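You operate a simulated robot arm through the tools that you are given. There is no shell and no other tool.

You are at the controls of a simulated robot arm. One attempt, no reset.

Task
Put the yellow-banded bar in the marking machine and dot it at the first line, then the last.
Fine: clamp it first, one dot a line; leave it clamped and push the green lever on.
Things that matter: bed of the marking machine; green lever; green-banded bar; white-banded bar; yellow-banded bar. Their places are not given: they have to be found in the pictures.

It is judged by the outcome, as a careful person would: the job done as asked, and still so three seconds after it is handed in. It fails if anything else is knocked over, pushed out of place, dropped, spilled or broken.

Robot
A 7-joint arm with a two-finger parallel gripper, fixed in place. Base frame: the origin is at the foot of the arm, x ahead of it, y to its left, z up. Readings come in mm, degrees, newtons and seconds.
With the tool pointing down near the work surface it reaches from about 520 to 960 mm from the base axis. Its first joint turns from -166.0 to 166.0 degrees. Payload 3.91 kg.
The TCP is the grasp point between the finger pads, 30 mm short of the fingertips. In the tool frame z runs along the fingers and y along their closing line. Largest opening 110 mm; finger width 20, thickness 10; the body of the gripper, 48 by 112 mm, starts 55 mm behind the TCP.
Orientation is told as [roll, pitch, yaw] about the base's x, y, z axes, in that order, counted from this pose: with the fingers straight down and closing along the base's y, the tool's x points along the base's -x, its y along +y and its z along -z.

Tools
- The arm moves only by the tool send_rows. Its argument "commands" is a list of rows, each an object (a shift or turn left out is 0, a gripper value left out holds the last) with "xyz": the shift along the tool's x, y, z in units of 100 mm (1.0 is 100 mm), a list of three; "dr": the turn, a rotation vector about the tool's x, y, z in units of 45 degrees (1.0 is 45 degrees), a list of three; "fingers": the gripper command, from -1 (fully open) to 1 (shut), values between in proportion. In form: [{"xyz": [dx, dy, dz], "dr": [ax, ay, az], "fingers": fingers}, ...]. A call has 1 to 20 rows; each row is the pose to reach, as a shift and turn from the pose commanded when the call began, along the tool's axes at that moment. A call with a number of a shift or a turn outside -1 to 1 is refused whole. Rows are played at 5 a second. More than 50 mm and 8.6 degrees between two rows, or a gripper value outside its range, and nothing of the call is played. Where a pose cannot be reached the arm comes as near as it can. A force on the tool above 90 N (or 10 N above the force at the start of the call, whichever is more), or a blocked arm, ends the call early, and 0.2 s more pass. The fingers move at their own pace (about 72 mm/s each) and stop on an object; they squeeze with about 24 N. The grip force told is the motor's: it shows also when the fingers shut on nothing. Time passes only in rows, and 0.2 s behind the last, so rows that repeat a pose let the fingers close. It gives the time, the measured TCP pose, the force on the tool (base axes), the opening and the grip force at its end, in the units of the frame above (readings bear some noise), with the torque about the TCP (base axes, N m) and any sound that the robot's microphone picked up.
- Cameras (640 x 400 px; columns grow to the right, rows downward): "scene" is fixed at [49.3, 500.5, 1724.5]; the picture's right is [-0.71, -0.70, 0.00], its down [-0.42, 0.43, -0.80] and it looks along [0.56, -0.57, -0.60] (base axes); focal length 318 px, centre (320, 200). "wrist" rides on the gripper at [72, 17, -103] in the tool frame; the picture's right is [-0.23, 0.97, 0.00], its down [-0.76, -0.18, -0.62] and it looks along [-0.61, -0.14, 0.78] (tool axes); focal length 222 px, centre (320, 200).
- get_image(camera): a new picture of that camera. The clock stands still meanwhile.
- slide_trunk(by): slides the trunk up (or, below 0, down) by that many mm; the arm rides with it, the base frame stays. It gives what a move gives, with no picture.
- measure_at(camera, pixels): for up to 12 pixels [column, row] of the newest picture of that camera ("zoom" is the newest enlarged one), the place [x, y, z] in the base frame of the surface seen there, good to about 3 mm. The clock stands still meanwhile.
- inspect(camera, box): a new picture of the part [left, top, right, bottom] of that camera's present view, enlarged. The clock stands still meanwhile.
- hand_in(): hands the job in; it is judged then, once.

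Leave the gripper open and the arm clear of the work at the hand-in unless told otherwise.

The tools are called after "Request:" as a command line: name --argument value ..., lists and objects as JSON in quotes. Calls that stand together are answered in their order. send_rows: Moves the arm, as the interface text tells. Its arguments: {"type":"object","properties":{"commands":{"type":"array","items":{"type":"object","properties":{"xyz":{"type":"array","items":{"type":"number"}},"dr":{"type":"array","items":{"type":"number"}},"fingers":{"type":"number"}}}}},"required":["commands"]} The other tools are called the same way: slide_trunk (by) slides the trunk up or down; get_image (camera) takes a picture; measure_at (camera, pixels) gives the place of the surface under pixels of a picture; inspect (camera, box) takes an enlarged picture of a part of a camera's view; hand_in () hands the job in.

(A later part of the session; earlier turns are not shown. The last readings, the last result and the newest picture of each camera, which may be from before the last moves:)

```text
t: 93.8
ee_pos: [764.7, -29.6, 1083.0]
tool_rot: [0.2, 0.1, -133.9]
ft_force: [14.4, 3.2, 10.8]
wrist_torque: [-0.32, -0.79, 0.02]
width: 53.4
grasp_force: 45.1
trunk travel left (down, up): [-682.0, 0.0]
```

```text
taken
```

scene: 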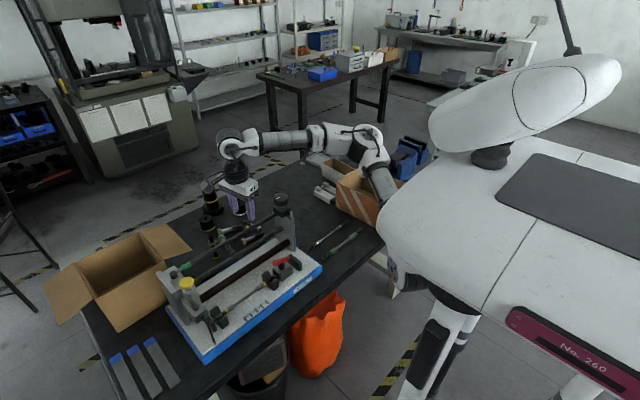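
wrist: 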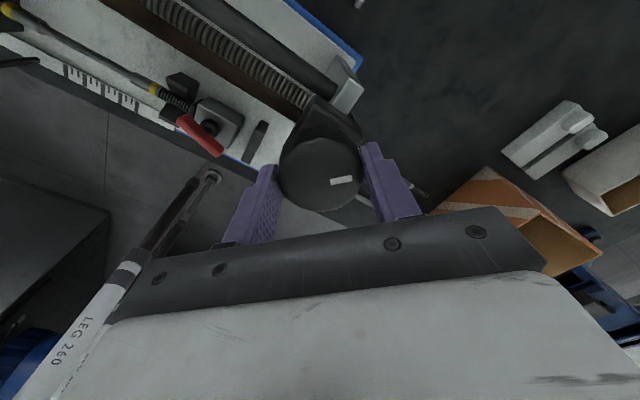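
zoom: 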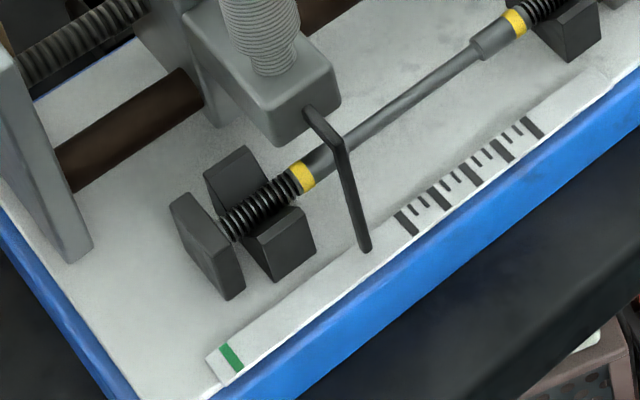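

The pointer is at (366, 248); roughly 39° remain. I'll open the fingers (77 mm, clear of the knob), turn back 45° in place, and check the carriage stays.

Request:
send_rows --commands '[{"fingers": -0.4}, {"fingers": -0.4}, {"fingers": -0.4}, {"dr": [0, 0, -0.17], "fingers": -0.4}, {"dr": [0, 0, -0.34], "fingers": -0.4}, {"dr": [0, 0, -0.51], "fingers": -0.4}, {"dr": [0, 0, -0.68], "fingers": -0.4}, {"dr": [0, 0, -0.85], "fingers": -0.4}, {"dr": [0, 0, -1.0], "fingers": -0.4}, {"dr": [0, 0, -1.0], "fingers": -0.4}]'

Request:
inspect --camera "scene" --box '[180, 280, 280, 350]'

Request:
get_image --camera "wrist"

```text
t: 96.0
ee_pos: [765.7, -30.7, 1081.6]
tool_rot: [0.1, 0.0, -88.5]
ft_force: [-0.3, 0.9, 0.6]
wrist_torque: [0.02, 0.0, 0.03]
width: 77.0
grasp_force: 0.0
trunk travel left (down, up): [-682.0, 0.0]
```

```text
5.71 times, centred on (230, 315) of scene
```

zoom: 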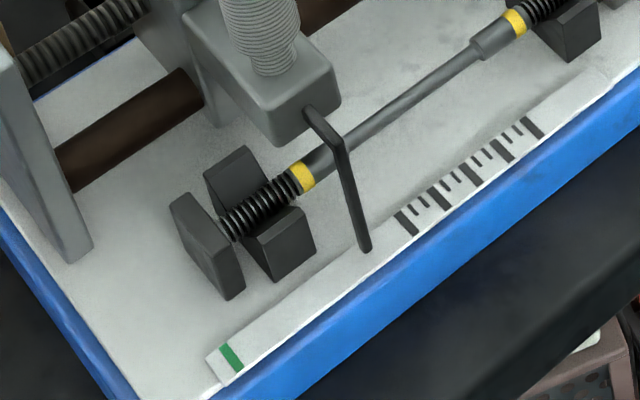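

```text
taken
```

wrist: 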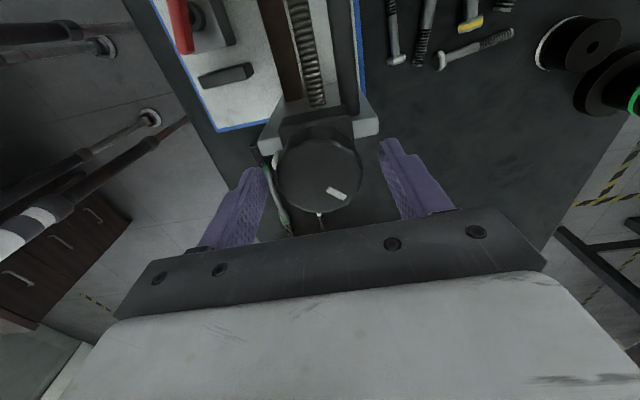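

The carriage stays put. I'll close on the knob again and turn about 33°, then judge the rest.

Request:
send_rows --commands '[{"fingers": 1}, {"fingers": 1}, {"fingers": 1}, {"fingers": 1}, {"dr": [0, 0, 0.15], "fingers": 1}, {"dr": [0, 0, 0.3], "fingers": 1}, {"dr": [0, 0, 0.45], "fingers": 1}, {"dr": [0, 0, 0.6], "fingers": 1}, {"dr": [0, 0, 0.73], "fingers": 1}, {"dr": [0, 0, 0.73], "fingers": 1}]'

Request:
inspect --camera "scene" --box '[220, 290, 280, 340]'

```text
t: 98.2
ee_pos: [766.2, -31.1, 1082.5]
tool_rot: [0.1, 0.0, -121.7]
ft_force: [-6.3, -7.4, -7.7]
wrist_torque: [-0.69, 0.44, -0.05]
width: 52.9
grasp_force: 45.3
trunk travel left (down, up): [-682.0, 0.0]
```

```text
8.00 times, centred on (250, 315) of scene
```

zoom: 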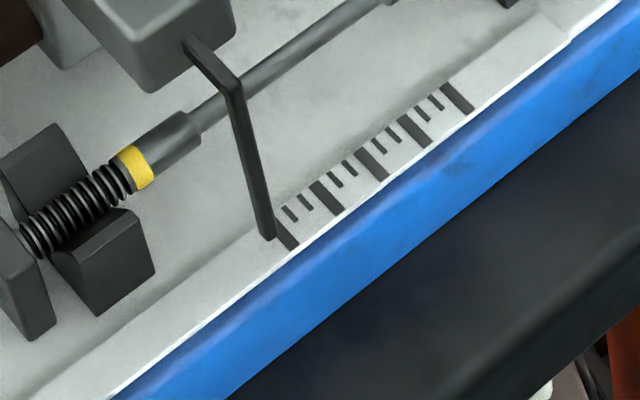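

The pointer tip is at (266, 238), just before the first line, which runs (275, 220)–(297, 250). I'll measure both.

Request:
measure_at --camera "zoom" --pixels '[[262, 218], [259, 200], [255, 175], [250, 150], [265, 232], [286, 235], [282, 229], [292, 243], [326, 198], [371, 163], [415, 131], [459, 97]]'

```text
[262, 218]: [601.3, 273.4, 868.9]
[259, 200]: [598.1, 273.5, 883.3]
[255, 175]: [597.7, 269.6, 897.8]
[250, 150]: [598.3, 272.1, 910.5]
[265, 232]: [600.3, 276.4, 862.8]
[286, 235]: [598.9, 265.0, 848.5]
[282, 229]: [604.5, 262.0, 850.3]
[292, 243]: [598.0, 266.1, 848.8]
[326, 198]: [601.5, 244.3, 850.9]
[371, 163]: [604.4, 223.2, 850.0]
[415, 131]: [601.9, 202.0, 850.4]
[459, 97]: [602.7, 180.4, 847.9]
```

The pointer reads y≈273 against the line's ≈264.7: about 8 mm, or about 13°, to go. I'll turn 12°.

Request:
send_rows --commands '[{"dr": [0, 0, 0.13], "fingers": 1}, {"dr": [0, 0, 0.27], "fingers": 1}, {"dr": [0, 0, 0.27], "fingers": 1}]'

Request:
inspect --camera "scene" --box '[235, 300, 265, 330]'

Request:
measure_at --camera "zoom" --pixels '[[320, 200], [300, 150], [290, 100], [330, 230]]'

```text
t: 99.0
ee_pos: [765.7, -30.7, 1081.0]
tool_rot: [0.1, 0.1, -133.8]
ft_force: [-2.1, -13.0, -7.5]
wrist_torque: [-0.95, 0.15, 0.03]
width: 53.1
grasp_force: 45.5
trunk travel left (down, up): [-682.0, 0.0]
```

```text
13.33 times, centred on (250, 315) of scene
```

zoom: 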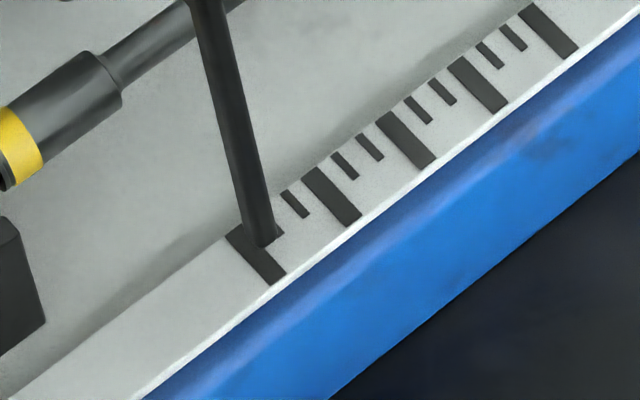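

```text
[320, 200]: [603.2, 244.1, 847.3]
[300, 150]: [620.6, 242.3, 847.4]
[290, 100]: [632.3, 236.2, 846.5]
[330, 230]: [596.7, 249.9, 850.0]
```

The pointer now stands over the first line. I'll examine more closely and measure the pointer's faces again at the same enlargement as before.

Request:
inspect --camera "scene" --box '[220, 290, 280, 340]'

Request:
measure_at --camera "zoom" --pixels '[[282, 215], [279, 200], [276, 185], [273, 170], [270, 155], [267, 140], [283, 222], [280, 206], [277, 191], [271, 162], [290, 242], [294, 247]]'

Request:
inspect --camera "scene" --box '[240, 310, 256, 322]'

```text
8.00 times, centred on (250, 315) of scene
```

zoom: 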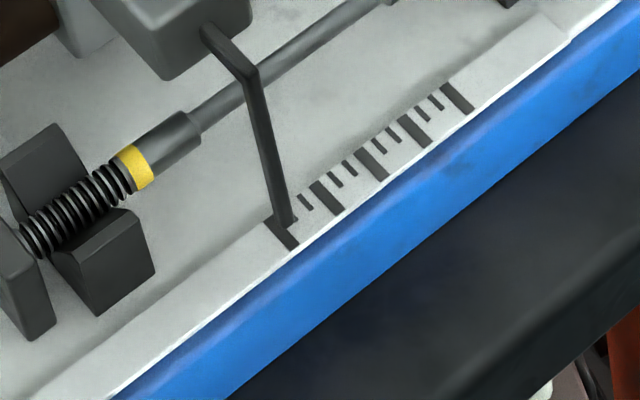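

```text
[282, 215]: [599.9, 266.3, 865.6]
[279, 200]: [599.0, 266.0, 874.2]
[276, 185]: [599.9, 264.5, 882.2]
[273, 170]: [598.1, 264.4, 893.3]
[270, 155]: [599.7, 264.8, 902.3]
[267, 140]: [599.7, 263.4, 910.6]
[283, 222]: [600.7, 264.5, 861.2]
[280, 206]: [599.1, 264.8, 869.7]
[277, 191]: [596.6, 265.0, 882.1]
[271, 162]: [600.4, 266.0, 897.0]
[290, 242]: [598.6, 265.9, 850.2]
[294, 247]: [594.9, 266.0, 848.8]
```

```text
16.00 times, centred on (248, 316) of scene
```

zoom: 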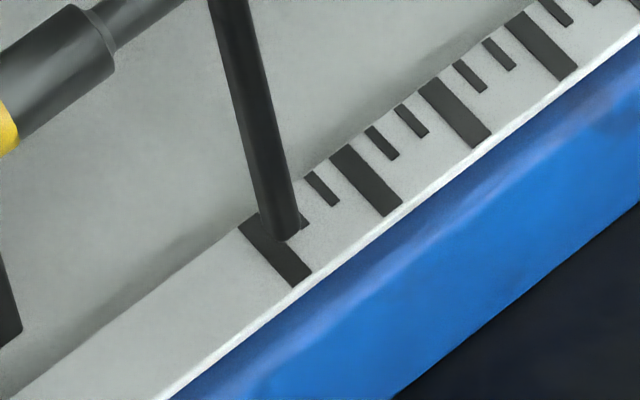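

Measured: the pointer faces average y≈265.0, the line y≈265.3, and the picture geometry suggests an overshoot of somewhat under 1 mm. I'll turn back 1.3° and check.

Request:
send_rows --commands '[{"dr": [0, 0, -0.03], "fingers": 1}, {"dr": [0, 0, -0.03], "fingers": 1}]'

Request:
inspect --camera "scene" --box '[240, 310, 256, 322]'

Request:
inspect --camera "scene" --box '[220, 290, 280, 340]'

Request:
measure_at --camera "zoom" --pixels '[[281, 215], [278, 200], [275, 185], [272, 170], [269, 155], [266, 140], [282, 222], [279, 206], [276, 191], [270, 162], [290, 242], [294, 247]]'

```text
t: 99.6
ee_pos: [766.0, -31.1, 1081.5]
tool_rot: [0.1, 0.1, -132.4]
ft_force: [-2.9, -16.5, -3.7]
wrist_torque: [-1.18, 0.36, -0.01]
width: 53.2
grasp_force: 44.9
trunk travel left (down, up): [-682.0, 0.0]
```

```text
16.00 times, centred on (248, 316) of scene
```

zoom: 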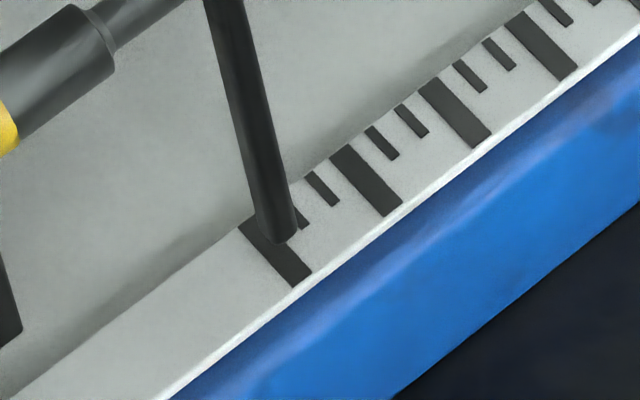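

```text
8.00 times, centred on (250, 315) of scene
```

zoom: 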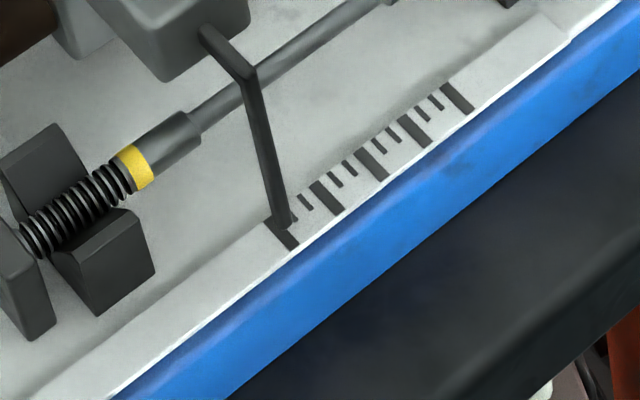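

```text
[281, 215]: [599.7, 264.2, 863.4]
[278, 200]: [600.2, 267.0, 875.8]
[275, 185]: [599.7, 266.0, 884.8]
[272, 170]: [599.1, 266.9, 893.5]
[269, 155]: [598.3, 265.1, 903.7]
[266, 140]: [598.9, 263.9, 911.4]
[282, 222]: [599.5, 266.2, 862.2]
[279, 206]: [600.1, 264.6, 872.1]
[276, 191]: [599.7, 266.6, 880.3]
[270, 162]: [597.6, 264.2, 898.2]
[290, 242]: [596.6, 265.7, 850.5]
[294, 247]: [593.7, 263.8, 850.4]
```

The pointer reads 265.5 on the line at 265.3: aligned. I'll open, check that it doesn't spring, and rise 60 mm.

Request:
send_rows --commands '[{"fingers": 0.4}, {"fingers": -0.4}, {"fingers": -0.4}, {"xyz": [0, 0, -0.3], "fingers": -0.4}, {"xyz": [0, 0, -0.65], "fingers": -0.4}, {"xyz": [0, 0, -0.65], "fingers": -0.4}]'

Request:
inspect --camera "scene" --box '[240, 310, 256, 322]'

```text
t: 101.0
ee_pos: [766.6, -32.4, 1148.7]
tool_rot: [0.0, 0.1, -132.3]
ft_force: [0.4, 0.0, -0.4]
wrist_torque: [-0.02, 0.02, 0.0]
width: 77.0
grasp_force: 0.0
trunk travel left (down, up): [-682.0, 0.0]
```

```text
16.00 times, centred on (248, 316) of scene
```

zoom: 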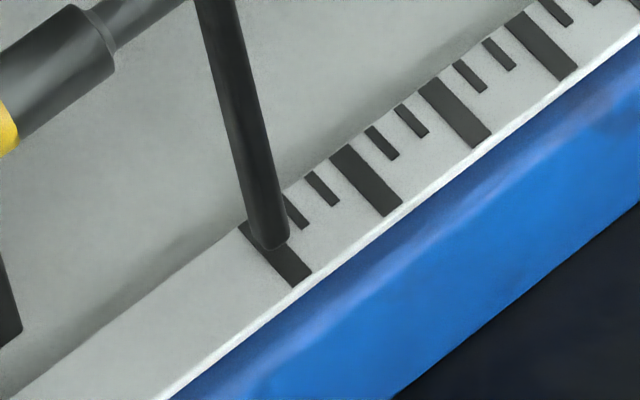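

On release the pointer shifted back a little (tip now at (272, 246) in the 16x zoom). I'll measure it again.

Request:
inspect --camera "scene" --box '[220, 290, 280, 340]'

Request:
measure_at --camera "zoom" --pixels '[[277, 218], [275, 205], [272, 190], [269, 175], [266, 160], [263, 145], [260, 130], [276, 211], [273, 197], [270, 182], [267, 167], [264, 152]]'

Request:
measure_at --camera "zoom" --pixels '[[290, 242], [294, 247], [292, 244], [328, 198], [333, 205], [373, 165], [417, 133], [460, 100], [288, 239]]'

```text
8.00 times, centred on (250, 315) of scene
```

zoom: 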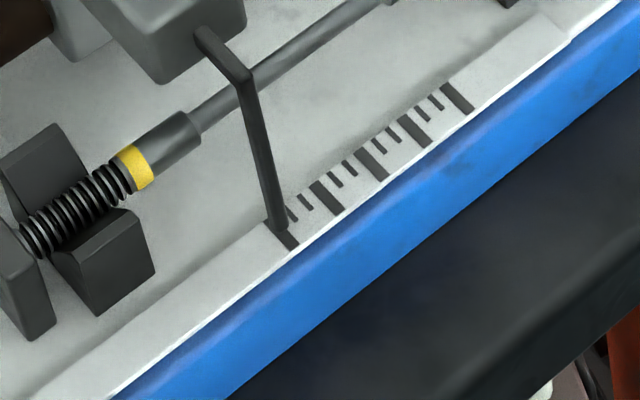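

```text
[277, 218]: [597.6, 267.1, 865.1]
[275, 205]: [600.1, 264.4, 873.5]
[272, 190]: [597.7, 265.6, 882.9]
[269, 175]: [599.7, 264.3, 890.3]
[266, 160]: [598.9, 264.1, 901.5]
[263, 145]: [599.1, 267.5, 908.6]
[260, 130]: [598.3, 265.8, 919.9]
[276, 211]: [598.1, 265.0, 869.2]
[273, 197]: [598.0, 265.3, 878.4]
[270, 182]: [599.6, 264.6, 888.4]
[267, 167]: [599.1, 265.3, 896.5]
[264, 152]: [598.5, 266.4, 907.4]
```

```text
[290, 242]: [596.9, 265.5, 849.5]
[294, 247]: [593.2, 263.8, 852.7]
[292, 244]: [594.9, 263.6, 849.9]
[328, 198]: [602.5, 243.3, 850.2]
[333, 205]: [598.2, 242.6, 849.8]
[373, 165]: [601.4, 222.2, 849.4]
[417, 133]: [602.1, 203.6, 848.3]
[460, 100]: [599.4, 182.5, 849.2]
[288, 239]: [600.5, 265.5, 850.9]
```

By the pictures it moved back about 2 mm on release, while the measuring noise hides it. I'll check with the wrist camera up close. I travel toward the scale's front while turning to yaw 0.

Request:
send_rows --commands '[{"xyz": [0.07, -0.15, 0], "dr": [0, 0, -0.17], "fingers": -0.4}, {"xyz": [0.14, -0.3, 0], "dr": [0, 0, -0.34], "fingers": 0.0}, {"xyz": [0.22, -0.47, 0], "dr": [0, 0, -0.51], "fingers": 0.5}, {"xyz": [0.29, -0.63, 0], "dr": [0, 0, -0.68], "fingers": 1}, {"xyz": [0.36, -0.79, 0], "dr": [0, 0, -0.85], "fingers": 1}, {"xyz": [0.434, -0.935, 0], "dr": [0, 0, -1.0], "fingers": 1}, {"xyz": [0.434, -0.935, 0], "dr": [0, 0, -1.0], "fingers": 1}]'

```text
t: 102.6
ee_pos: [724.1, 64.2, 1147.9]
tool_rot: [0.1, -0.1, -87.1]
ft_force: [-0.6, 0.3, -0.6]
wrist_torque: [-0.02, 0.0, -0.03]
width: 0.2
grasp_force: 23.4
trunk travel left (down, up): [-682.0, 0.0]
```

Next leg: (−90, +93) mm with another 45° turn.

Request:
send_rows --commands '[{"xyz": [0.16, -0.14, 0], "dr": [0, 0, -0.17], "fingers": 1}, {"xyz": [0.32, -0.28, 0], "dr": [0, 0, -0.34], "fingers": 1}, {"xyz": [0.48, -0.43, 0], "dr": [0, 0, -0.51], "fingers": 1}, {"xyz": [0.65, -0.57, 0], "dr": [0, 0, -0.68], "fingers": 1}, {"xyz": [0.81, -0.71, 0], "dr": [0, 0, -0.85], "fingers": 1}, {"xyz": [0.97, -0.855, 0], "dr": [0, 0, -1.0], "fingers": 1}, {"xyz": [0.97, -0.855, 0], "dr": [0, 0, -1.0], "fingers": 1}]'

```text
t: 104.2
ee_pos: [634.3, 156.3, 1148.0]
tool_rot: [0.1, -0.1, -42.2]
ft_force: [1.1, 1.1, 0.5]
wrist_torque: [-0.03, 0.02, 0.01]
width: 0.3
grasp_force: 23.6
trunk travel left (down, up): [-682.0, 0.0]
```

Next: (−55, +85) and the last 42° of turn.

Request:
send_rows --commands '[{"xyz": [0.16, 0.04, 0], "dr": [0, 0, -0.16], "fingers": 1}, {"xyz": [0.33, 0.08, 0], "dr": [0, 0, -0.32], "fingers": 1}, {"xyz": [0.49, 0.13, 0], "dr": [0, 0, -0.48], "fingers": 1}, {"xyz": [0.65, 0.17, 0], "dr": [0, 0, -0.64], "fingers": 1}, {"xyz": [0.81, 0.21, 0], "dr": [0, 0, -0.8], "fingers": 1}, {"xyz": [0.979, 0.259, 0], "dr": [0, 0, -0.94], "fingers": 1}, {"xyz": [0.979, 0.259, 0], "dr": [0, 0, -0.94], "fingers": 1}]'

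Request:
get_image --camera "wrist"

```text
t: 105.8
ee_pos: [578.3, 242.7, 1147.7]
tool_rot: [0.1, -0.1, -0.1]
ft_force: [1.0, -0.5, 0.1]
wrist_torque: [0.02, -0.01, 0.02]
width: 0.0
grasp_force: 24.2
trunk travel left (down, up): [-682.0, 0.0]
```

```text
taken
```

wrist: 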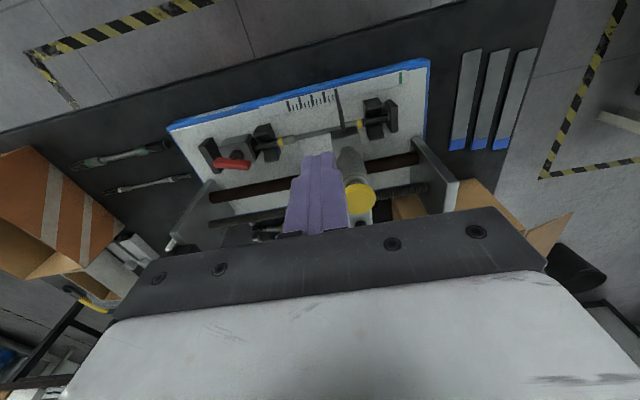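

The pointer is at (338, 100). If the camera's y equals the pointer's y, parallax vanishes. I'll move +5.5 mm in y, −20 in x, and down 100 mm for a close look.

Request:
send_rows --commands '[{"xyz": [0.1, 0.055, 0.3], "fingers": 1}, {"xyz": [0.2, 0.055, 0.65], "fingers": 1}, {"xyz": [0.2, 0.055, 1.0], "fingers": 1}, {"xyz": [0.2, 0.055, 1.0], "fingers": 1}]'

Request:
get_image --camera "wrist"

```text
t: 106.8
ee_pos: [561.0, 247.2, 1047.5]
tool_rot: [0.2, -0.1, 0.0]
ft_force: [-0.6, 0.3, -0.5]
wrist_torque: [0.01, 0.04, -0.02]
width: 0.0
grasp_force: 23.6
trunk travel left (down, up): [-682.0, 0.0]
```

```text
taken
```

wrist: 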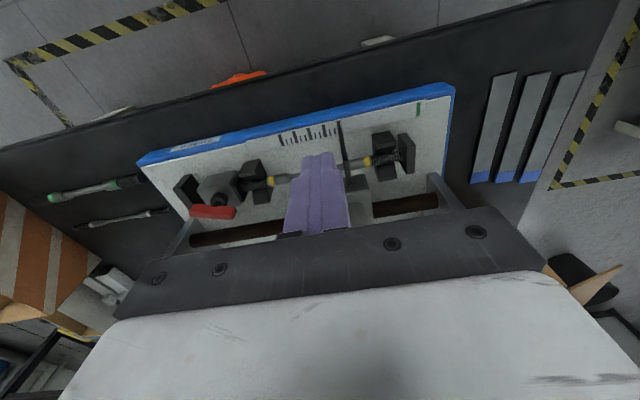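

Request:
inspect --camera "wrist" --box '[310, 100, 370, 150]'

Request:
inspect --camera "wrist" --box '[325, 110, 350, 130]'

```text
8.00 times, centred on (340, 125) of wrist
```

zoom: 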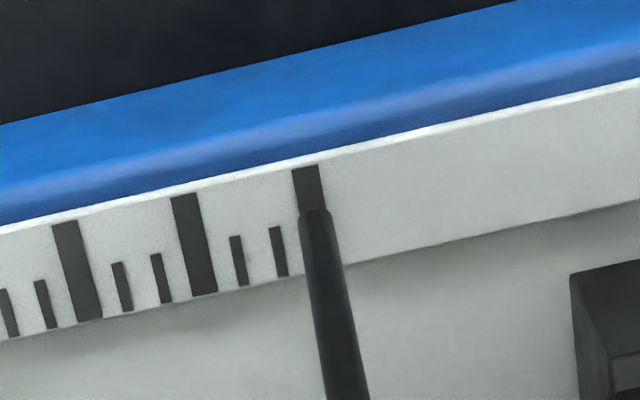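

```text
16.00 times, centred on (338, 120) of wrist
```

zoom: 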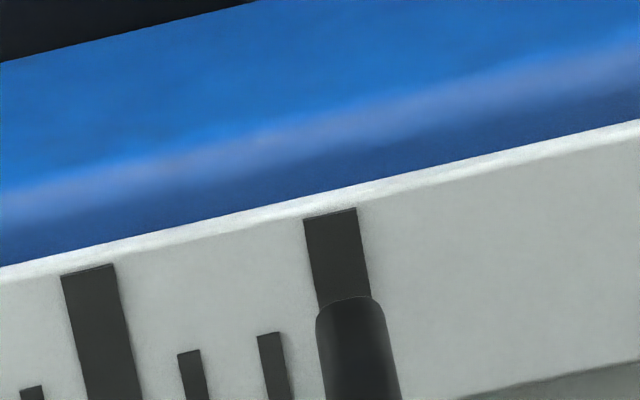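

A clear view: the rod's centre is about 0.6 mm to the +y side of the first line's centre (16x zoom: line centre ≈343, rod ≈350, about 11.5 px/mm). That's well on the line. Now I rise 100 mm and go over the yellow knob at about (652.5, 264.5).

Request:
send_rows --commands '[{"xyz": [0, 0, -0.4], "fingers": 1}, {"xyz": [0, 0, -0.8], "fingers": 1}, {"xyz": [0, 0, -1.0], "fingers": 1}, {"xyz": [0, 0, -1.0], "fingers": 1}]'

Request:
get_image --camera "wrist"

```text
t: 107.8
ee_pos: [562.1, 248.4, 1146.4]
tool_rot: [0.2, -0.1, 0.0]
ft_force: [-0.3, 0.8, 0.0]
wrist_torque: [0.02, -0.01, 0.03]
width: 0.0
grasp_force: 24.3
trunk travel left (down, up): [-682.0, 0.0]
```

```text
taken
```

wrist: 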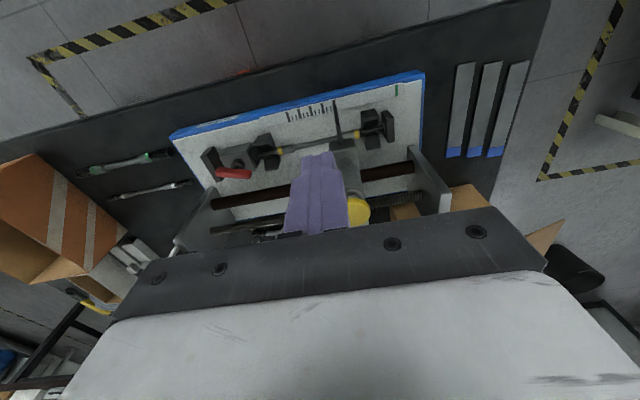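

I'll move +45 in x and −25 in y so the knob shows beside the closed fingers, to measure it.

Request:
send_rows --commands '[{"xyz": [-0.22, -0.12, 0], "fingers": 1}, {"xyz": [-0.45, -0.25, 0], "fingers": 1}, {"xyz": [-0.45, -0.25, 0], "fingers": 1}]'

Request:
get_image --camera "wrist"

```text
t: 108.6
ee_pos: [603.6, 221.6, 1147.5]
tool_rot: [0.1, 0.0, 0.0]
ft_force: [-0.3, 0.6, -0.7]
wrist_torque: [0.0, 0.02, 0.02]
width: 0.0
grasp_force: 24.1
trunk travel left (down, up): [-682.0, 0.0]
```

```text
taken
```

wrist: 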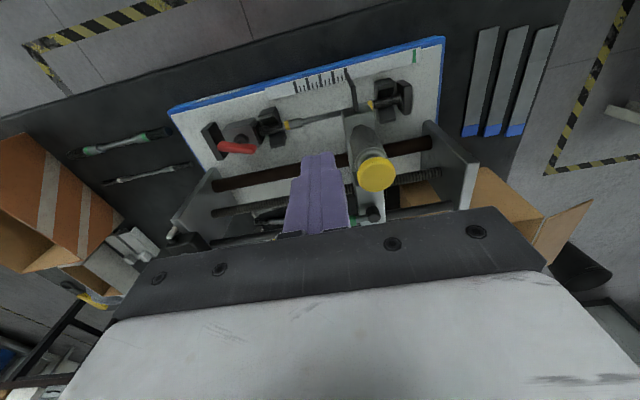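

The knob is visible at (375, 174). I'll measure it.

Request:
measure_at --camera "wrist" --pixels '[[375, 175], [360, 175], [390, 175], [375, 162], [375, 188], [365, 168], [385, 182]]'

Request:
inspect --camera "wrist" --box '[335, 110, 415, 220]'

```text
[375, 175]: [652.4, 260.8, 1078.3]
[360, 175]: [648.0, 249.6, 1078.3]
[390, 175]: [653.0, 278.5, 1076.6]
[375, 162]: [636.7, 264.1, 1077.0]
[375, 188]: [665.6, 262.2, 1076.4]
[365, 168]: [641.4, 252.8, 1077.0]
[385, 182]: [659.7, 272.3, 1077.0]
```

```text
3.64 times, centred on (375, 165) of wrist
```

zoom: 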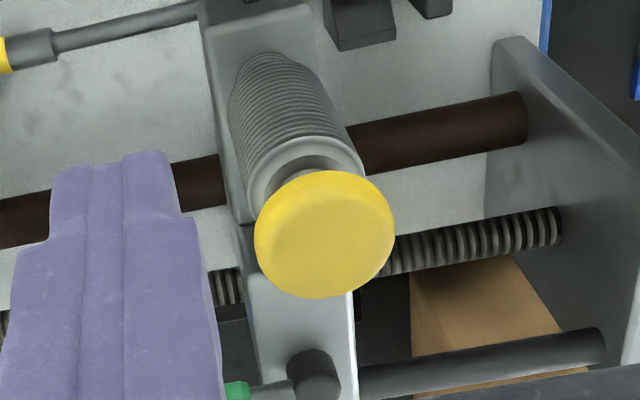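

The knob's centre is about (652, 264), top z≈1077. I'll move over it with the closed fingers and come down to about 5 mm above it (TCP 1112).

Request:
send_rows --commands '[{"xyz": [-0.24, 0.21, 0], "fingers": 1}, {"xyz": [-0.485, 0.425, 0], "fingers": 1}, {"xyz": [-0.485, 0.425, 0.2], "fingers": 1}, {"xyz": [-0.485, 0.425, 0.34], "fingers": 1}, {"xyz": [-0.485, 0.425, 0.34], "fingers": 1}]'

Request:
inspect --camera "scene" --box '[190, 220, 290, 330]'

Request:
inspect --camera "wrist" --box '[260, 80, 400, 220]'

```text
t: 109.8
ee_pos: [651.8, 264.8, 1113.0]
tool_rot: [0.1, -0.2, 0.0]
ft_force: [-0.2, 0.3, 0.2]
wrist_torque: [-0.01, 0.02, 0.01]
width: 0.0
grasp_force: 23.5
trunk travel left (down, up): [-682.0, 0.0]
```

```text
3.64 times, centred on (240, 275) of scene
```

zoom: 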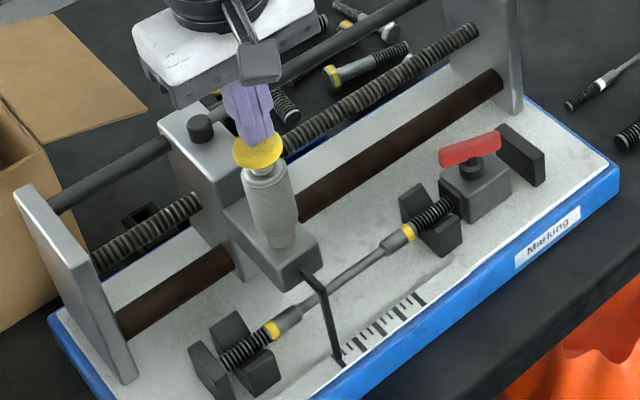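

```text
2.86 times, centred on (330, 150) of wrist
```

zoom: 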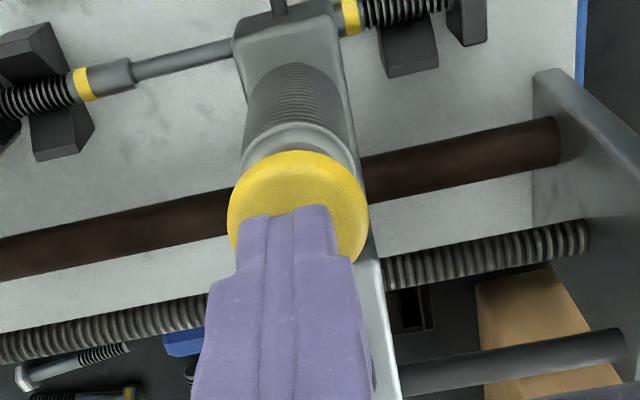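

The fingertips are centred above the knob. I'll press down in small steps, reading force and sound: first 8 mm.

Request:
send_rows --commands '[{"xyz": [0, 0, 0.03], "fingers": 1}, {"xyz": [0, 0, 0.06], "fingers": 1}, {"xyz": [0, 0, 0.08], "fingers": 1}, {"xyz": [0, 0, 0.08], "fingers": 1}]'

```text
t: 110.8
ee_pos: [651.7, 266.0, 1106.3]
tool_rot: [0.1, 0.0, 0.0]
ft_force: [-0.6, -0.1, 1.0]
wrist_torque: [-0.01, 0.02, 0.01]
width: 0.0
grasp_force: 23.5
trunk travel left (down, up): [-682.0, 0.0]
```

Request:
send_rows --commands '[{"xyz": [0, 0, 0.02], "fingers": 1}, {"xyz": [0, 0, 0.04], "fingers": 1}, {"xyz": [0, 0, 0.04], "fingers": 1}]'

```text
t: 111.6
ee_pos: [653.4, 264.3, 1101.0]
tool_rot: [0.0, -0.1, 0.0]
ft_force: [0.6, 1.0, 2.8]
wrist_torque: [0.01, 0.01, 0.03]
width: 0.1
grasp_force: 23.6
trunk travel left (down, up): [-682.0, 0.0]
```

Light contact (2.8 N). I'll continue down 4 mm at a time.

Request:
send_rows --commands '[{"xyz": [0, 0, 0.02], "fingers": 1}, {"xyz": [0, 0, 0.04], "fingers": 1}, {"xyz": [0, 0, 0.04], "fingers": 1}]'

Request:
inspect --camera "scene" --box '[190, 220, 290, 330]'

```text
t: 112.4
ee_pos: [652.8, 266.0, 1097.7]
tool_rot: [0.0, -0.1, 0.0]
ft_force: [-1.1, 0.9, 3.4]
wrist_torque: [0.04, 0.03, 0.03]
width: 0.0
grasp_force: 23.8
trunk travel left (down, up): [-682.0, 0.0]
```

```text
3.64 times, centred on (240, 275) of scene
```

zoom: 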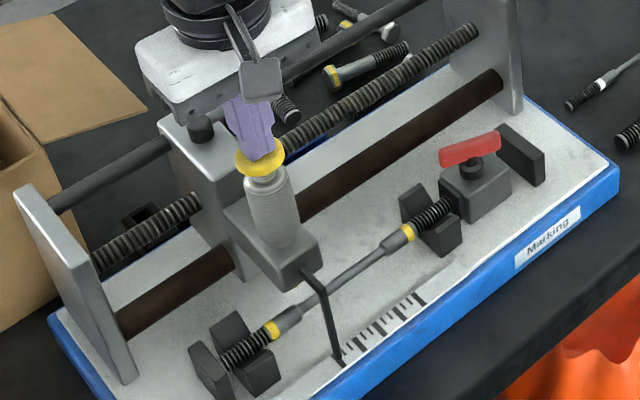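

The knob is going down softly (3.4 N). I'll continue.

Request:
send_rows --commands '[{"xyz": [0, 0, 0.02], "fingers": 1}, {"xyz": [0, 0, 0.04], "fingers": 1}, {"xyz": [0, 0, 0.04], "fingers": 1}]'

Request:
send_rows --commands '[{"xyz": [0, 0, 0.02], "fingers": 1}, {"xyz": [0, 0, 0.03], "fingers": 1}, {"xyz": [0, 0, 0.03], "fingers": 1}]'

```text
t: 113.2
ee_pos: [653.8, 266.1, 1092.4]
tool_rot: [0.1, -0.1, -0.1]
ft_force: [0.3, -1.8, 3.7]
wrist_torque: [-0.06, -0.04, -0.01]
width: 0.3
grasp_force: 24.1
trunk travel left (down, up): [-682.0, 0.0]
```

```text
t: 114.0
ee_pos: [652.7, 268.1, 1089.6]
tool_rot: [0.1, -0.2, 0.1]
ft_force: [1.9, -0.5, 5.5]
wrist_torque: [0.0, -0.08, 0.0]
width: 0.0
grasp_force: 23.3
trunk travel left (down, up): [-682.0, 0.0]
```

Request:
send_rows --commands '[{"xyz": [0, 0, 0.015], "fingers": 1}, {"xyz": [0, 0, 0.03], "fingers": 1}, {"xyz": [0, 0, 0.03], "fingers": 1}]'

Request:
inspect --camera "scene" --box '[190, 240, 260, 320]'

```text
t: 114.8
ee_pos: [653.6, 265.5, 1087.5]
tool_rot: [0.0, -0.1, -0.1]
ft_force: [0.5, -2.1, 5.1]
wrist_torque: [-0.06, -0.03, 0.03]
width: 0.5
grasp_force: 23.9
trunk travel left (down, up): [-682.0, 0.0]
```

```text
5.00 times, centred on (225, 280) of scene
```

zoom: 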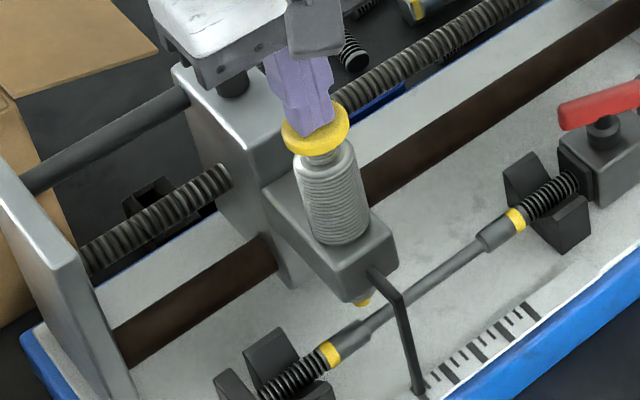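

The punch tip is coming out under the head toward the bar. I'll continue pressing.

Request:
send_rows --commands '[{"xyz": [0, 0, 0.015], "fingers": 1}, {"xyz": [0, 0, 0.03], "fingers": 1}, {"xyz": [0, 0, 0.03], "fingers": 1}]'

Request:
send_rows --commands '[{"xyz": [0, 0, 0.015], "fingers": 1}, {"xyz": [0, 0, 0.03], "fingers": 1}, {"xyz": [0, 0, 0.03], "fingers": 1}]'

Request:
inspect --camera "scene" --box '[190, 240, 260, 320]'

```text
t: 115.6
ee_pos: [653.3, 267.4, 1083.0]
tool_rot: [0.1, -0.1, -0.1]
ft_force: [-1.7, -0.7, 5.9]
wrist_torque: [-0.01, 0.07, -0.04]
width: 0.0
grasp_force: 23.4
trunk travel left (down, up): [-682.0, 0.0]
```

```text
t: 116.4
ee_pos: [653.8, 265.8, 1081.4]
tool_rot: [0.1, -0.1, -0.1]
ft_force: [-4.0, 1.8, 6.2]
wrist_torque: [0.09, 0.15, 0.0]
width: 0.1
grasp_force: 23.8
trunk travel left (down, up): [-682.0, 0.0]
```

```text
5.00 times, centred on (225, 280) of scene
```

zoom: 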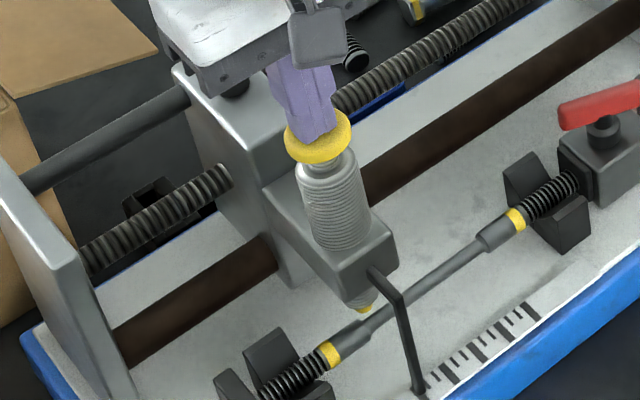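

Request:
inspect --camera "scene" --box '[222, 290, 246, 314]'

Request:
inspect --camera "wrist" --box '[280, 50, 420, 200]'

```text
16.00 times, centred on (234, 302) of scene
```

zoom: 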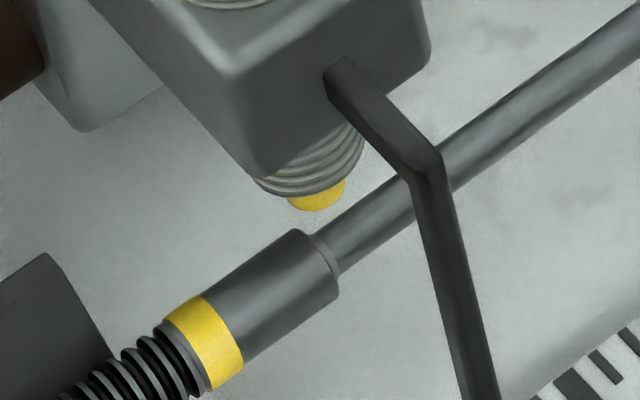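

```text
2.67 times, centred on (350, 125) of wrist
```

zoom: 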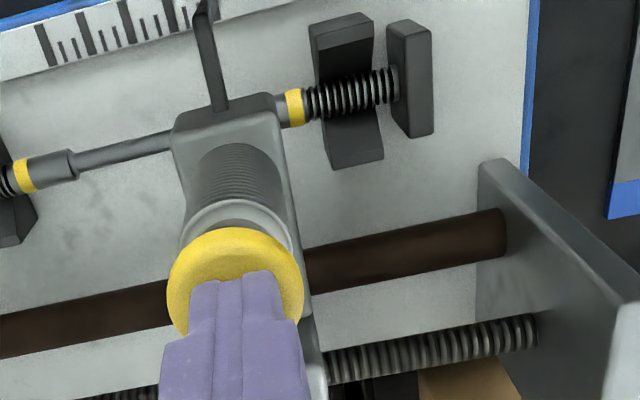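

The yellow-tipped plunger is emerging under the head. I'll measure how far its tip is from the bar.

Request:
inspect --camera "scene" --box '[222, 290, 246, 314]'

Request:
measure_at --camera "zoom" --pixels '[[318, 200], [310, 185], [345, 145], [300, 190], [360, 230], [290, 265], [250, 150]]'

```text
16.00 times, centred on (234, 302) of scene
```

zoom: 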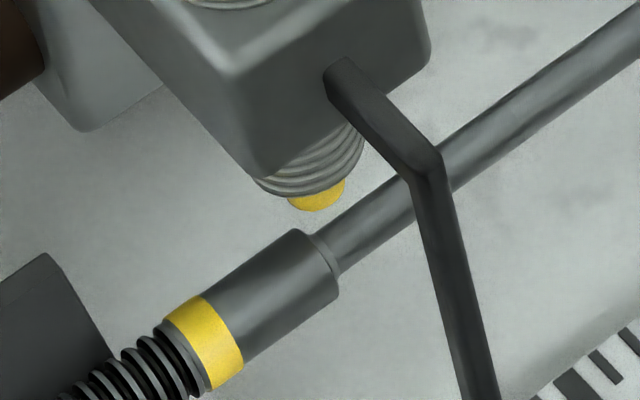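

```text
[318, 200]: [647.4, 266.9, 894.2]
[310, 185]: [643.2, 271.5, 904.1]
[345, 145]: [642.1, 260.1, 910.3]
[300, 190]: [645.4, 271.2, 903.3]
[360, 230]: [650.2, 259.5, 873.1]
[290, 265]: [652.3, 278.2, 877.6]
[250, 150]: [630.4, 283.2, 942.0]
```

The plunger's tip is at z≈895 and the bar top near z≈877: about 17 mm more. I'll press 8 mm, then smaller steps.

Request:
send_rows --commands '[{"xyz": [0, 0, 0.03], "fingers": 1}, {"xyz": [0, 0, 0.06], "fingers": 1}, {"xyz": [0, 0, 0.08], "fingers": 1}, {"xyz": [0, 0, 0.08], "fingers": 1}]'

Request:
inspect --camera "scene" --box '[190, 240, 260, 320]'

```text
t: 117.4
ee_pos: [653.6, 266.4, 1072.4]
tool_rot: [0.0, -0.1, 0.1]
ft_force: [2.2, 4.4, 8.7]
wrist_torque: [0.08, -0.06, 0.01]
width: 0.0
grasp_force: 23.4
trunk travel left (down, up): [-682.0, 0.0]
```

```text
5.00 times, centred on (225, 280) of scene
```

zoom: 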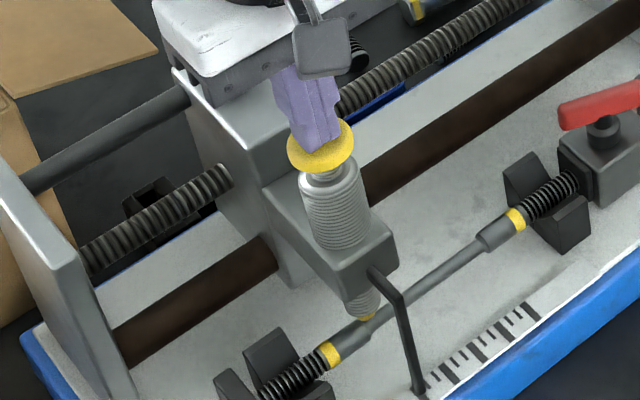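

The tip is nearly at the bar (force 8.7 N). Continuing in 3 mm steps.

Request:
send_rows --commands '[{"xyz": [0, 0, 0.015], "fingers": 1}, {"xyz": [0, 0, 0.03], "fingers": 1}, {"xyz": [0, 0, 0.03], "fingers": 1}]'

Request:
send_rows --commands '[{"xyz": [0, 0, 0.015], "fingers": 1}, {"xyz": [0, 0, 0.03], "fingers": 1}, {"xyz": [0, 0, 0.03], "fingers": 1}]'

```text
t: 118.2
ee_pos: [655.5, 265.7, 1070.0]
tool_rot: [0.1, -0.1, 0.0]
ft_force: [1.6, 0.7, 8.6]
wrist_torque: [0.03, -0.04, -0.13]
width: 0.0
grasp_force: 24.9
trunk travel left (down, up): [-682.0, 0.0]
```

```text
t: 119.0
ee_pos: [654.3, 266.1, 1068.3]
tool_rot: [0.1, -0.2, 0.0]
ft_force: [3.5, -1.1, 15.1]
wrist_torque: [-0.04, -0.13, 0.16]
width: 0.0
grasp_force: 24.2
trunk travel left (down, up): [-682.0, 0.0]
```

Force jumped to 15 N: the tip has reached the bar. I'll press on in 2 mm steps and listen.

Request:
send_rows --commands '[{"xyz": [0, 0, 0.01], "fingers": 1}, {"xyz": [0, 0, 0.02], "fingers": 1}, {"xyz": [0, 0, 0.02], "fingers": 1}]'

```text
t: 119.8
ee_pos: [654.5, 266.2, 1066.8]
tool_rot: [0.1, -0.3, -0.2]
ft_force: [10.9, 3.8, 32.0]
wrist_torque: [0.06, -0.4, 0.16]
width: 0.0
grasp_force: 24.2
trunk travel left (down, up): [-682.0, 0.0]
```

32 N, no sound yet. Another 2 mm.

Request:
send_rows --commands '[{"xyz": [0, 0, 0.01], "fingers": 1}, {"xyz": [0, 0, 0.02], "fingers": 1}, {"xyz": [0, 0, 0.02], "fingers": 1}]'

Request:
inspect --camera "scene" --box '[222, 290, 246, 314]'

```text
t: 120.6
ee_pos: [653.9, 264.9, 1067.6]
tool_rot: [0.3, -0.4, -0.1]
ft_force: [14.8, -1.0, 41.1]
wrist_torque: [-0.12, -0.46, 0.05]
width: 0.0
grasp_force: 24.3
trunk travel left (down, up): [-682.0, 0.0]
```

```text
16.00 times, centred on (234, 302) of scene
```

zoom: 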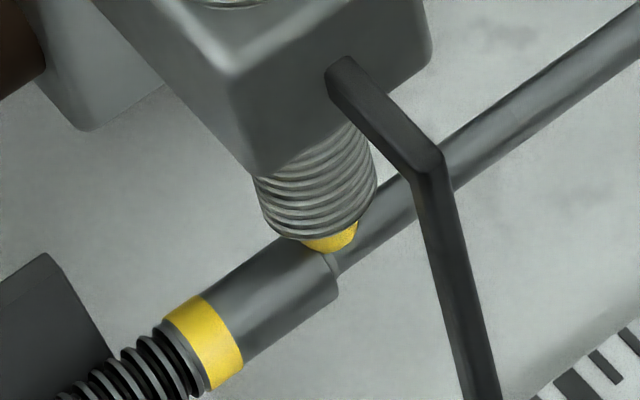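

The yellow tip bears on the bar at 41 N. No sound so far. I'll press 2 mm more to be firm.

Request:
send_rows --commands '[{"xyz": [0, 0, 0.01], "fingers": 1}, {"xyz": [0, 0, 0.02], "fingers": 1}, {"xyz": [0, 0, 0.02], "fingers": 1}]'

```text
t: 121.4
ee_pos: [653.7, 265.4, 1068.0]
tool_rot: [0.5, -0.6, -0.1]
ft_force: [20.3, -9.7, 57.3]
wrist_torque: [-0.39, -0.61, 0.09]
width: 0.2
grasp_force: 23.8
trunk travel left (down, up): [-682.0, 0.0]
```

57 N on the bar. I'll lift off 60 mm and look for the dot.

Request:
send_rows --commands '[{"xyz": [0, 0, -0.2], "fingers": 1}, {"xyz": [0, 0, -0.45], "fingers": 1}, {"xyz": [0, 0, -0.8], "fingers": 1}, {"xyz": [0, 0, -0.8], "fingers": 1}]'

Request:
inspect --camera "scene" --box '[222, 290, 246, 314]'

Request:
inspect --camera "scene" --box '[190, 240, 260, 320]'

Request:
get_image --camera "wrist"

```text
t: 122.4
ee_pos: [654.6, 264.3, 1139.1]
tool_rot: [0.0, 0.1, 0.0]
ft_force: [-0.3, 0.8, -0.2]
wrist_torque: [0.02, 0.0, 0.04]
width: 0.0
grasp_force: 24.3
trunk travel left (down, up): [-682.0, 0.0]
```

```text
16.00 times, centred on (234, 302) of scene
```

zoom: 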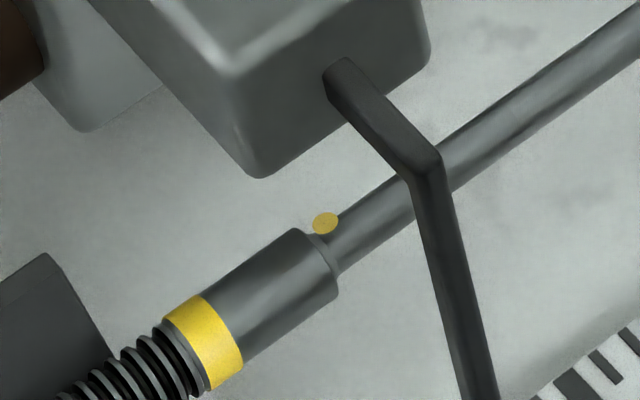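

```text
5.00 times, centred on (225, 280) of scene
```

zoom: 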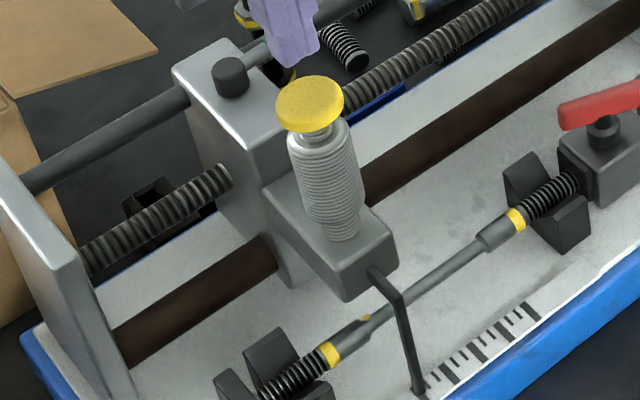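

```text
taken
```

wrist: 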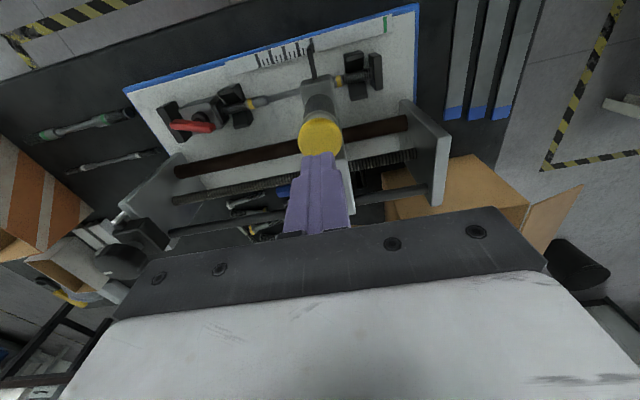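

A single yellow dot is on the bar, at (325, 223) in the 16x zoom, and the plunger sprang back. Now to the last line: about 144° more on the black knob. I travel back to it at z≈1145, opening the fingers on the way.

Request:
send_rows --commands '[{"xyz": [-0.15, -0.35, -0.05], "fingers": 1}, {"xyz": [-0.3, -0.7, -0.08], "fingers": 0.3}, {"xyz": [-0.4, -0.97, -0.08], "fingers": -0.4}, {"xyz": [-0.4, -0.97, -0.08], "fingers": -0.4}]'

Request:
send_rows --commands '[{"xyz": [-0.15, -0.35, 0], "fingers": -0.4}, {"xyz": [-0.3, -0.7, 0], "fingers": -0.4}, {"xyz": [-0.4, -0.97, 0], "fingers": -0.4}, {"xyz": [-0.4, -0.97, 0], "fingers": -0.4}]'

Request:
send_rows --commands '[{"xyz": [-0.1, -0.35, 0], "dr": [0, 0, -0.15], "fingers": -0.4}, {"xyz": [-0.2, -0.7, 0], "dr": [0, 0, -0.3], "fingers": -0.4}, {"xyz": [-0.3, -0.97, 0], "dr": [0, 0, -0.444], "fingers": -0.4}, {"xyz": [-0.3, -0.97, 0], "dr": [0, 0, -0.444], "fingers": -0.4}]'

Request:
get_image --camera "wrist"

```text
t: 123.4
ee_pos: [694.0, 166.9, 1148.5]
tool_rot: [0.0, -0.1, 0.0]
ft_force: [-0.4, 0.1, 0.3]
wrist_torque: [-0.01, 0.04, 0.01]
width: 77.1
grasp_force: 0.1
trunk travel left (down, up): [-682.0, 0.0]
```

```text
t: 124.4
ee_pos: [735.8, 71.2, 1147.6]
tool_rot: [0.1, -0.1, 0.0]
ft_force: [0.2, -0.4, 0.1]
wrist_torque: [0.02, -0.02, 0.01]
width: 77.1
grasp_force: 0.2
trunk travel left (down, up): [-682.0, 0.0]
```

```text
t: 125.4
ee_pos: [762.3, -24.1, 1149.5]
tool_rot: [0.0, -0.1, 20.1]
ft_force: [-0.4, -0.7, -0.3]
wrist_torque: [0.02, 0.01, -0.03]
width: 77.1
grasp_force: 0.0
trunk travel left (down, up): [-682.0, 0.0]
```

```text
taken
```

wrist: 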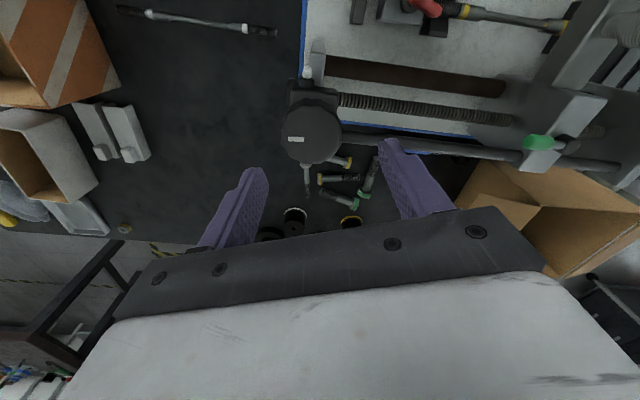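

The knob's white mark is now on the other side (half a turn). I'll centre over the knob at about (764.5, −32.5) and lower 67 mm.

Request:
send_rows --commands '[{"xyz": [0.008, -0.087, 0.0], "fingers": -0.4}, {"xyz": [0.008, -0.087, 0.25], "fingers": -0.4}, {"xyz": [0.008, -0.087, 0.5], "fingers": -0.4}, {"xyz": [0.008, -0.087, 0.67], "fingers": -0.4}, {"xyz": [0.008, -0.087, 0.67], "fingers": -0.4}]'

Request:
get_image --camera "wrist"

```text
t: 126.6
ee_pos: [765.8, -32.3, 1081.2]
tool_rot: [0.0, -0.2, 19.9]
ft_force: [-0.3, 0.2, -0.2]
wrist_torque: [0.0, 0.05, 0.01]
width: 77.1
grasp_force: 0.1
trunk travel left (down, up): [-682.0, 0.0]
```

```text
taken
```

wrist: 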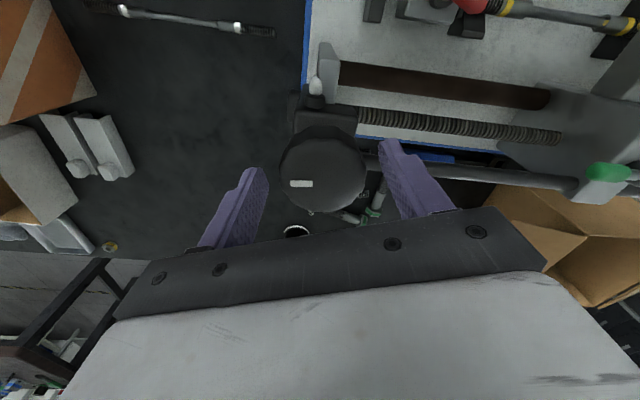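

I'll zoom on the knob to check the centring before closing.

Request:
inspect --camera "wrist" --box '[260, 110, 390, 230]'

```text
3.33 times, centred on (325, 170) of wrist
```

zoom: 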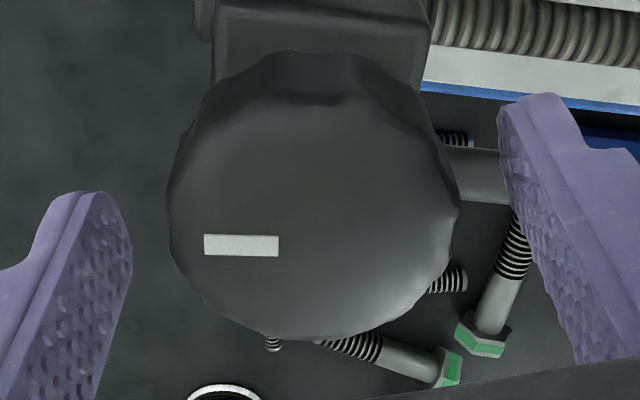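

The outline says the knob centre lies about 4 mm toward tool +x and 2.8 mm toward tool +y from the TCP. I'll shift by that and close.

Request:
send_rows --commands '[{"xyz": [0.04, 0.028, 0], "fingers": -0.4}, {"xyz": [0.04, 0.028, 0], "fingers": -0.4}, {"xyz": [0.04, 0.028, 0], "fingers": 1}, {"xyz": [0.04, 0.028, 0], "fingers": 1}, {"xyz": [0.04, 0.028, 0], "fingers": 1}, {"xyz": [0.04, 0.028, 0], "fingers": 1}]'

Request:
inspect --camera "scene" --box '[220, 290, 280, 340]'

```text
t: 128.0
ee_pos: [762.3, -32.5, 1081.5]
tool_rot: [0.0, 0.0, 19.9]
ft_force: [2.5, -4.5, -0.5]
wrist_torque: [-0.27, -0.25, -0.02]
width: 53.5
grasp_force: 44.8
trunk travel left (down, up): [-682.0, 0.0]
```

```text
8.00 times, centred on (250, 315) of scene
```

zoom: 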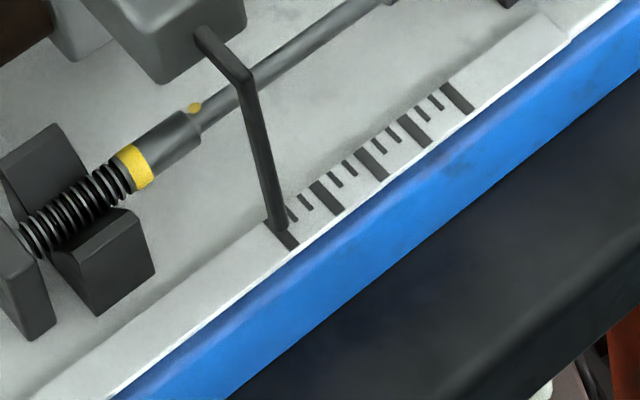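

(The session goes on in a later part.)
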